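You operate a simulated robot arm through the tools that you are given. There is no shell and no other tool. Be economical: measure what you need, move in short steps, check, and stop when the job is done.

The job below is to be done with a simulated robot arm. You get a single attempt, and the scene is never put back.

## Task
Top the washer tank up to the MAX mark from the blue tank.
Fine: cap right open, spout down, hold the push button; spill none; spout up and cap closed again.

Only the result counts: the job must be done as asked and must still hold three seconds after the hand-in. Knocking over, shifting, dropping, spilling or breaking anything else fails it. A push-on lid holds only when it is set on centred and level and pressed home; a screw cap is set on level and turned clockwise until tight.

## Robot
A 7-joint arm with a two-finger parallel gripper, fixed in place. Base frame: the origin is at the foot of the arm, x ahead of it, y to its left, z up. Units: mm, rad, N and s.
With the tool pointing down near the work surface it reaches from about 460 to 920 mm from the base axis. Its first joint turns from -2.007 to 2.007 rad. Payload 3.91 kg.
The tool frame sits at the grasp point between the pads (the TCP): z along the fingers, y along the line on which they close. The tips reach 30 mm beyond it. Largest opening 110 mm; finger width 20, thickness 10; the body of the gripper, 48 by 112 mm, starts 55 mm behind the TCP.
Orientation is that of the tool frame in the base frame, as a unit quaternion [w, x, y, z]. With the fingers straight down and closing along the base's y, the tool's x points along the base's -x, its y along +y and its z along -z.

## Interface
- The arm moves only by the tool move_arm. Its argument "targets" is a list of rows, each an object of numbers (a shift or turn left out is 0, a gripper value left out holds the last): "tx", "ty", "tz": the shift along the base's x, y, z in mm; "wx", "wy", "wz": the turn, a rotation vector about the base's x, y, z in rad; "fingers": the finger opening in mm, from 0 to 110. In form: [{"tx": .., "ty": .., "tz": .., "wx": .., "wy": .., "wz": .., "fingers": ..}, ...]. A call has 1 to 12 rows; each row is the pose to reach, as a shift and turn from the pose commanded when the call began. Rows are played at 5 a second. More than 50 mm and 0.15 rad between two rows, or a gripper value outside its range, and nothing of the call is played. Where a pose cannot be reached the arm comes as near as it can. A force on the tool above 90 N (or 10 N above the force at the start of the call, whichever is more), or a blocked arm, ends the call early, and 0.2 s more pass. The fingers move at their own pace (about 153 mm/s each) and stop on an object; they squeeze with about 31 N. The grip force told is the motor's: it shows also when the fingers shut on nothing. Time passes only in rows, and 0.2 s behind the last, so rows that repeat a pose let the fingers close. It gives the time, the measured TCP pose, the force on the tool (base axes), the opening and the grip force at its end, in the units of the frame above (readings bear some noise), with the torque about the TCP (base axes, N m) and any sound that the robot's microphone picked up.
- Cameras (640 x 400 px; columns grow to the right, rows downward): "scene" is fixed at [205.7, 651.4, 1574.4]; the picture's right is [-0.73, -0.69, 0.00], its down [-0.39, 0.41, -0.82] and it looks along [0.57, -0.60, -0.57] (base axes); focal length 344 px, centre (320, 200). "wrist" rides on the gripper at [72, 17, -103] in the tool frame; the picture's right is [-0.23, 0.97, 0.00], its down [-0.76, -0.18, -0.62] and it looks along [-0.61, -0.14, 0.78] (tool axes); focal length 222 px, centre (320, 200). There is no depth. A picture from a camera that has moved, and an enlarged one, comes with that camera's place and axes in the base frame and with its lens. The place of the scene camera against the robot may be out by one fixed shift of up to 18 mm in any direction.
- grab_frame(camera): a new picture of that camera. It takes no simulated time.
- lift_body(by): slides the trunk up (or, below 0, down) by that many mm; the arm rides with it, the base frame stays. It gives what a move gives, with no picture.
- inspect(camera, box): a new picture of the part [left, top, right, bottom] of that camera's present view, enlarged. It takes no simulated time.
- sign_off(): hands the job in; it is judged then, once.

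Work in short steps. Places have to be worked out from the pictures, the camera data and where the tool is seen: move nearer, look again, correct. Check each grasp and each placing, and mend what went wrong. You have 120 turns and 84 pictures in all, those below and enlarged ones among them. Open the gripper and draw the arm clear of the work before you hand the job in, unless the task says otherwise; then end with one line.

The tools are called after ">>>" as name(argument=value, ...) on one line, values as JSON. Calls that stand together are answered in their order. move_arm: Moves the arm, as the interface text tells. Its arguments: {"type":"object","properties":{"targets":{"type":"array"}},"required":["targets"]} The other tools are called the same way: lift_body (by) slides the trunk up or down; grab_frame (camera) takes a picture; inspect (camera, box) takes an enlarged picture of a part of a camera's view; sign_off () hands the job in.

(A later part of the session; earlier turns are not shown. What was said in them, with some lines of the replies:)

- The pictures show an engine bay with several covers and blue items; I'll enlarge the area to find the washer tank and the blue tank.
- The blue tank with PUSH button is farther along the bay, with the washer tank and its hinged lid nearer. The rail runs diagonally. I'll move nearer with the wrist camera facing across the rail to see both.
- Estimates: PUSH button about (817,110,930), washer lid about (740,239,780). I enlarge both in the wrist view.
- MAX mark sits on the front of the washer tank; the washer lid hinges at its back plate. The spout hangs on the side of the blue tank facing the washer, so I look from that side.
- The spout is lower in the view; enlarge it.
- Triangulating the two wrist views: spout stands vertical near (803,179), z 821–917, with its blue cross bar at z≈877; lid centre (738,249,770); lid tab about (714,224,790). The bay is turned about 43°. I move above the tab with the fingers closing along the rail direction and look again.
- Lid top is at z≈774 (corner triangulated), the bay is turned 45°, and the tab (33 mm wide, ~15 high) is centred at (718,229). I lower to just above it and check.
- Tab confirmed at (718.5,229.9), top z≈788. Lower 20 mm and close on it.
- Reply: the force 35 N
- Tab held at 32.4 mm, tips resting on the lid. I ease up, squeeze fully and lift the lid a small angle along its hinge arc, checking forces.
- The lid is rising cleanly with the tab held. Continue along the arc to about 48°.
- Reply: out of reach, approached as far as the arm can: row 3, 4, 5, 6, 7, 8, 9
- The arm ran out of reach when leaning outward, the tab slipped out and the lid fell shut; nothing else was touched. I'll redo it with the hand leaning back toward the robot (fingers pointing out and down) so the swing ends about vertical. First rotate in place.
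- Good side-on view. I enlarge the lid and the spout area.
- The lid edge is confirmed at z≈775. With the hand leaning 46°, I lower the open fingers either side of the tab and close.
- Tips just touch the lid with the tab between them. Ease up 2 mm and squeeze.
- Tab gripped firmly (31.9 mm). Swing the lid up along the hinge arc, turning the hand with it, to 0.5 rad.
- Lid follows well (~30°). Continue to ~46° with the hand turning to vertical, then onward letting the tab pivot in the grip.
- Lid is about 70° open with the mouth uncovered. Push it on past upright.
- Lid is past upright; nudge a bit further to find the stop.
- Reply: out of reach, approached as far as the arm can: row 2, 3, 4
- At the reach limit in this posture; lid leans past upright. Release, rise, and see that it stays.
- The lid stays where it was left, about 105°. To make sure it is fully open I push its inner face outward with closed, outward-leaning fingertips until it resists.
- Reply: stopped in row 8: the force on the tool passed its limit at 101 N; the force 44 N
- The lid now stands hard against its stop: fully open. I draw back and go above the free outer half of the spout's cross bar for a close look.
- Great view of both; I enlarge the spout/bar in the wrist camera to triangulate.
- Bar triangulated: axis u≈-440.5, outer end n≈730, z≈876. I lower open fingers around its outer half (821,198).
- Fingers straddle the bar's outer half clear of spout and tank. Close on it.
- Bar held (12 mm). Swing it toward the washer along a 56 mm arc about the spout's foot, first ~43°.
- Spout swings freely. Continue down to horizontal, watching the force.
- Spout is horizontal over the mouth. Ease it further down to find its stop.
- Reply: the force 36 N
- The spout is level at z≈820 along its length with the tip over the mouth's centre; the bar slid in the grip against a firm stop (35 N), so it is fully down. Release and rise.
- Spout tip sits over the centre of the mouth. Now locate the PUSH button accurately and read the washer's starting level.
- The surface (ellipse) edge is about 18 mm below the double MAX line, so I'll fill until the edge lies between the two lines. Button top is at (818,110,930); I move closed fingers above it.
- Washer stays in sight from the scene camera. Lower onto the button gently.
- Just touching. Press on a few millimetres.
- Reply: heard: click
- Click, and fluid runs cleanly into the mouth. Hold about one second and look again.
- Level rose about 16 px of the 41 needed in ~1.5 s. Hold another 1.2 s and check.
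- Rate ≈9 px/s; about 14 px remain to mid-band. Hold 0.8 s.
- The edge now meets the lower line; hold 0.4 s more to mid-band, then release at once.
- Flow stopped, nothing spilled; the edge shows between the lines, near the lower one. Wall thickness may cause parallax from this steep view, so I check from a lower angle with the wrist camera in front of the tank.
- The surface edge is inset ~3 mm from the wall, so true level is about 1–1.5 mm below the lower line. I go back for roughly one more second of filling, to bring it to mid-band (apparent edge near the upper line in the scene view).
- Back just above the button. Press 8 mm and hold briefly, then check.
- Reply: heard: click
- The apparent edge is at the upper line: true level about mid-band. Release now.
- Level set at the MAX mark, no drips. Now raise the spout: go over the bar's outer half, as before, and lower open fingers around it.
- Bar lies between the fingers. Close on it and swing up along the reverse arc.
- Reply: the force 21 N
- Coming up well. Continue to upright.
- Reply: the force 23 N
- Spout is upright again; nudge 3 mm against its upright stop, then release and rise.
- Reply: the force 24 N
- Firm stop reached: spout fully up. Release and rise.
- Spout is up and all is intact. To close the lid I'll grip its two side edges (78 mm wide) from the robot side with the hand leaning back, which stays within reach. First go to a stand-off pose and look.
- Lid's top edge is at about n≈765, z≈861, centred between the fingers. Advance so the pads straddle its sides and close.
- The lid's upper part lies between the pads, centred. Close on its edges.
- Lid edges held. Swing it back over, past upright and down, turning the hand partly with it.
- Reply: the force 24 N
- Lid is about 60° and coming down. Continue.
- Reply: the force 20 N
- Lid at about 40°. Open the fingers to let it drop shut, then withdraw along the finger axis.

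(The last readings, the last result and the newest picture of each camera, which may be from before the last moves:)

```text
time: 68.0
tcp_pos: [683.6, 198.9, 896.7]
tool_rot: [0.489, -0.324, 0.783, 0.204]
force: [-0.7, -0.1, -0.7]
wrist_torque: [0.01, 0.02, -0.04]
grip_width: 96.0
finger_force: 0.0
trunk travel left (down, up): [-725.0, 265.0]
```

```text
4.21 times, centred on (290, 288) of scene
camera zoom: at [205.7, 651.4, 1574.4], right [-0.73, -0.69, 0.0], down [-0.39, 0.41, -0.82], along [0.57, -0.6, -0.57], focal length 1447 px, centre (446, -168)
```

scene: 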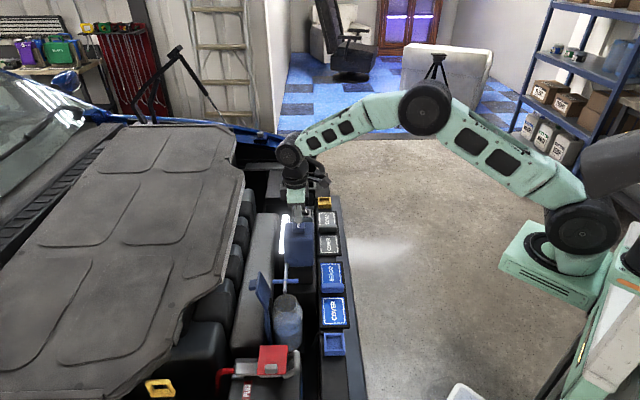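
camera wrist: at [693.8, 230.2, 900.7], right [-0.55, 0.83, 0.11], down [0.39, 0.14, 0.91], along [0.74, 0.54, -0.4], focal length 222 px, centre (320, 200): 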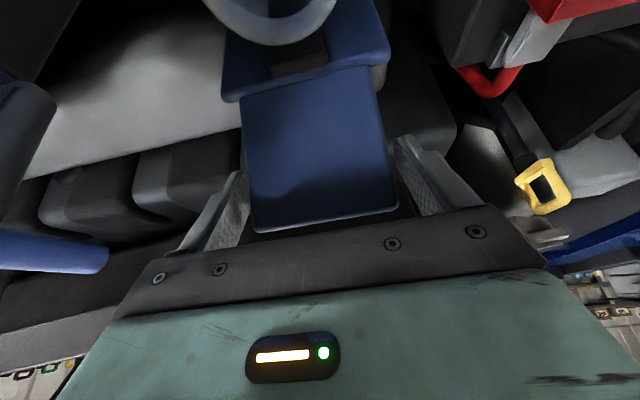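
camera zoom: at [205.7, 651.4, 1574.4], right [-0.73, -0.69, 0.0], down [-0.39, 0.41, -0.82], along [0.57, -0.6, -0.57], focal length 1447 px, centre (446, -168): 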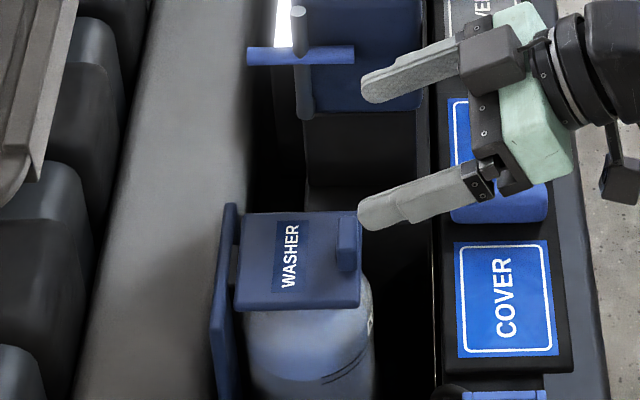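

Lid has closed. I bring the hand vertical with closed fingers above the lid to press it home.

>>> move_arm(targets=[{"tz": 15, "wx": -0.1, "wy": 0.1, "fingers": 0}, {"tz": 15, "wx": -0.2, "wy": 0.2}, {"tx": 6, "ty": 5, "tz": 15, "wx": -0.3, "wy": 0.3}, {"tx": 12, "ty": 11, "tz": 15, "wx": -0.4, "wy": 0.4}, {"tx": 20, "ty": 18, "tz": 10, "wx": -0.5, "wy": 0.5}, {"tx": 28, "ty": 25, "tz": 0, "wx": -0.6, "wy": 0.6}, {"tx": 35, "ty": 32, "tz": -20, "wx": -0.7, "wy": 0.7}, {"tx": 35, "ty": 32, "tz": -45, "wx": -0.785, "wy": 0.785}, {"tx": 35, "ty": 32, "tz": -50, "wx": -0.785, "wy": 0.785}])

>>> inspect(camera="wrist", box=[240, 60, 400, 180])

```text
time: 70.0
tcp_pos: [719.3, 228.3, 848.9]
tool_rot: [0.003, -0.382, 0.924, 0.003]
force: [0.8, 0.9, 0.4]
wrist_torque: [0.03, -0.02, -0.01]
grip_width: 0.2
finger_force: 31.0
trunk travel left (down, up): [-725.0, 265.0]
```

```text
3.33 times, centred on (320, 120) of wrist
camera zoom: at [656.1, 189.2, 950.4], right [-0.53, 0.85, 0.0], down [0.66, 0.41, 0.63], along [0.53, 0.33, -0.78], focal length 740 px, centre (320, 467)
```

zoom: 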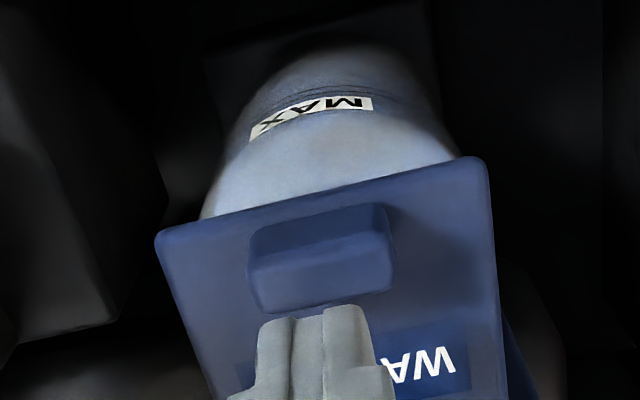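

Fingertips are above the tab. Press down gently until the lid resists.

>>> move_arm(targets=[{"tz": -12}, {"tz": -20}, {"tz": -25}, {"tz": -29}, {"tz": -29}])

```text
time: 70.8
tcp_pos: [722.4, 230.1, 835.0]
tool_rot: [0.01, -0.383, 0.924, 0.003]
force: [-8.7, -5.7, 35.9]
wrist_torque: [-0.3, 0.41, -0.01]
grip_width: 0.0
finger_force: 31.1
trunk travel left (down, up): [-725.0, 265.0]
stopped in row 4: the force on the tool passed its limit at 95 N (the readings are from after the stop); the commanded pose is now the measured one
```

Pressed to 95 N with the lid unmoving: it is home. Withdraw up and clear, open the gripper, and check.

>>> move_arm(targets=[{"tz": 30}, {"tx": -10, "ty": -10, "tz": 75}, {"tx": -30, "ty": -30, "tz": 120, "fingers": 60}, {"tx": -60, "ty": -60, "tz": 160}, {"tx": -90, "ty": -90, "tz": 190}, {"tx": -120, "ty": -120, "tz": 200}, {"tx": -120, "ty": -120, "tz": 200, "fingers": 110}, {"tx": -120, "ty": -120, "tz": 200}])

>>> grab_frame(camera="scene")

>>> inspect(camera="scene", box=[230, 200, 350, 345])

>>> inspect(camera="scene", box=[269, 286, 311, 342])

```text
refused: row 3 steps farther than a row can; nothing moved
```

```text
6 pictures are left
```

scene: 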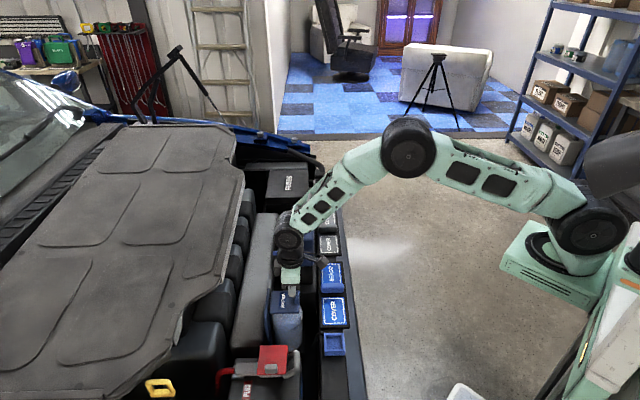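

```text
2.76 times, centred on (290, 272) of scene
camera zoom: at [205.7, 651.4, 1574.4], right [-0.73, -0.69, 0.0], down [-0.39, 0.41, -0.82], along [0.57, -0.6, -0.57], focal length 948 px, centre (403, 0)
```

zoom: 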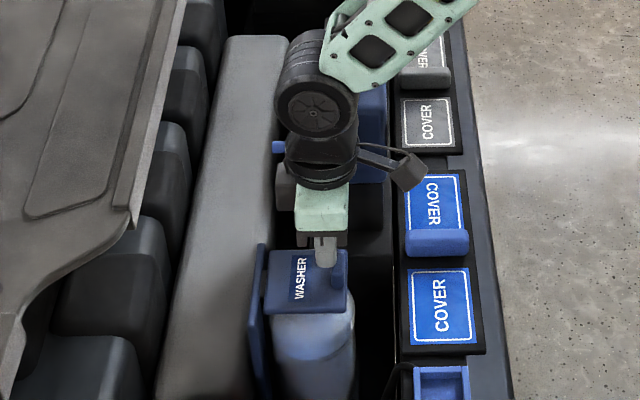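

```text
7.14 times, centred on (290, 314) of scene
camera zoom: at [205.7, 651.4, 1574.4], right [-0.73, -0.69, 0.0], down [-0.39, 0.41, -0.82], along [0.57, -0.6, -0.57], focal length 2455 px, centre (534, -614)
```

zoom: 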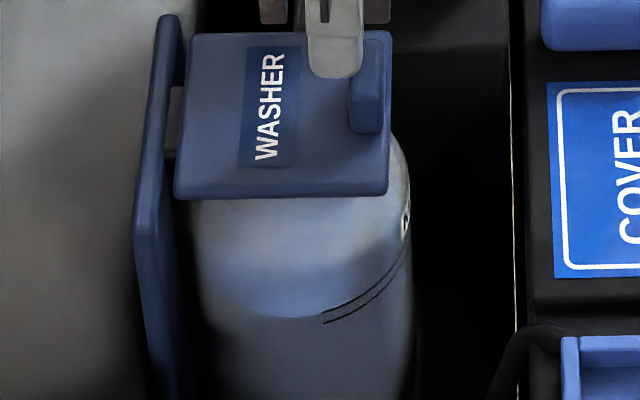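

One row stepped a little too far, so nothing moved; I withdraw with smaller steps.

>>> move_arm(targets=[{"tz": 30}, {"tx": -5, "ty": -5, "tz": 70}, {"tx": -20, "ty": -20, "tz": 105}, {"tx": -42, "ty": -42, "tz": 140, "fingers": 60}, {"tx": -66, "ty": -66, "tz": 170}, {"tx": -92, "ty": -92, "tz": 195}, {"tx": -120, "ty": -120, "tz": 205, "fingers": 110}, {"tx": -120, "ty": -120, "tz": 205}, {"tx": -120, "ty": -120, "tz": 205}])

>>> inspect(camera="scene", box=[240, 200, 340, 345])

>>> inspect(camera="scene", box=[269, 286, 311, 342])

```text
time: 72.8
tcp_pos: [602.4, 110.0, 1031.5]
tool_rot: [0.005, -0.382, 0.924, 0.003]
force: [0.1, 0.0, 0.1]
wrist_torque: [-0.05, 0.02, -0.01]
grip_width: 110.0
finger_force: 0.1
trunk travel left (down, up): [-725.0, 265.0]
```

```text
2.76 times, centred on (290, 272) of scene
camera zoom: at [205.7, 651.4, 1574.4], right [-0.73, -0.69, 0.0], down [-0.39, 0.41, -0.82], along [0.57, -0.6, -0.57], focal length 948 px, centre (403, 0)
```

zoom: 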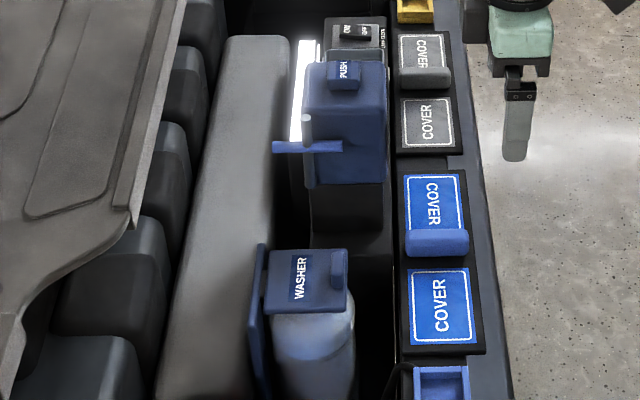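

```text
7.14 times, centred on (290, 314) of scene
camera zoom: at [205.7, 651.4, 1574.4], right [-0.73, -0.69, 0.0], down [-0.39, 0.41, -0.82], along [0.57, -0.6, -0.57], focal length 2455 px, centre (534, -614)
```

zoom: 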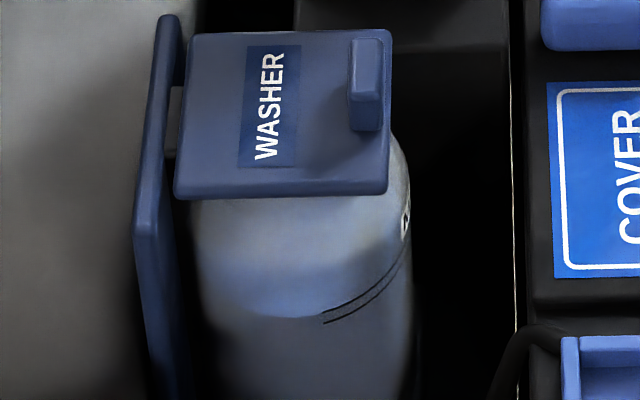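

The lid is shut flush, the spout is upright, the level sits at the MAX band, nothing is spilled, and the arm is clear with the gripper open. I hand in.

>>> sign_off()

```text
The job is handed in.
```

I filled the washer tank from the blue tank to the MAX mark, with the level about midway between the two MAX lines as best I could judge from the pictures. I saw no spill, the spout is back up, the cap is closed and pressed home, and the arm is clear with the gripper open.
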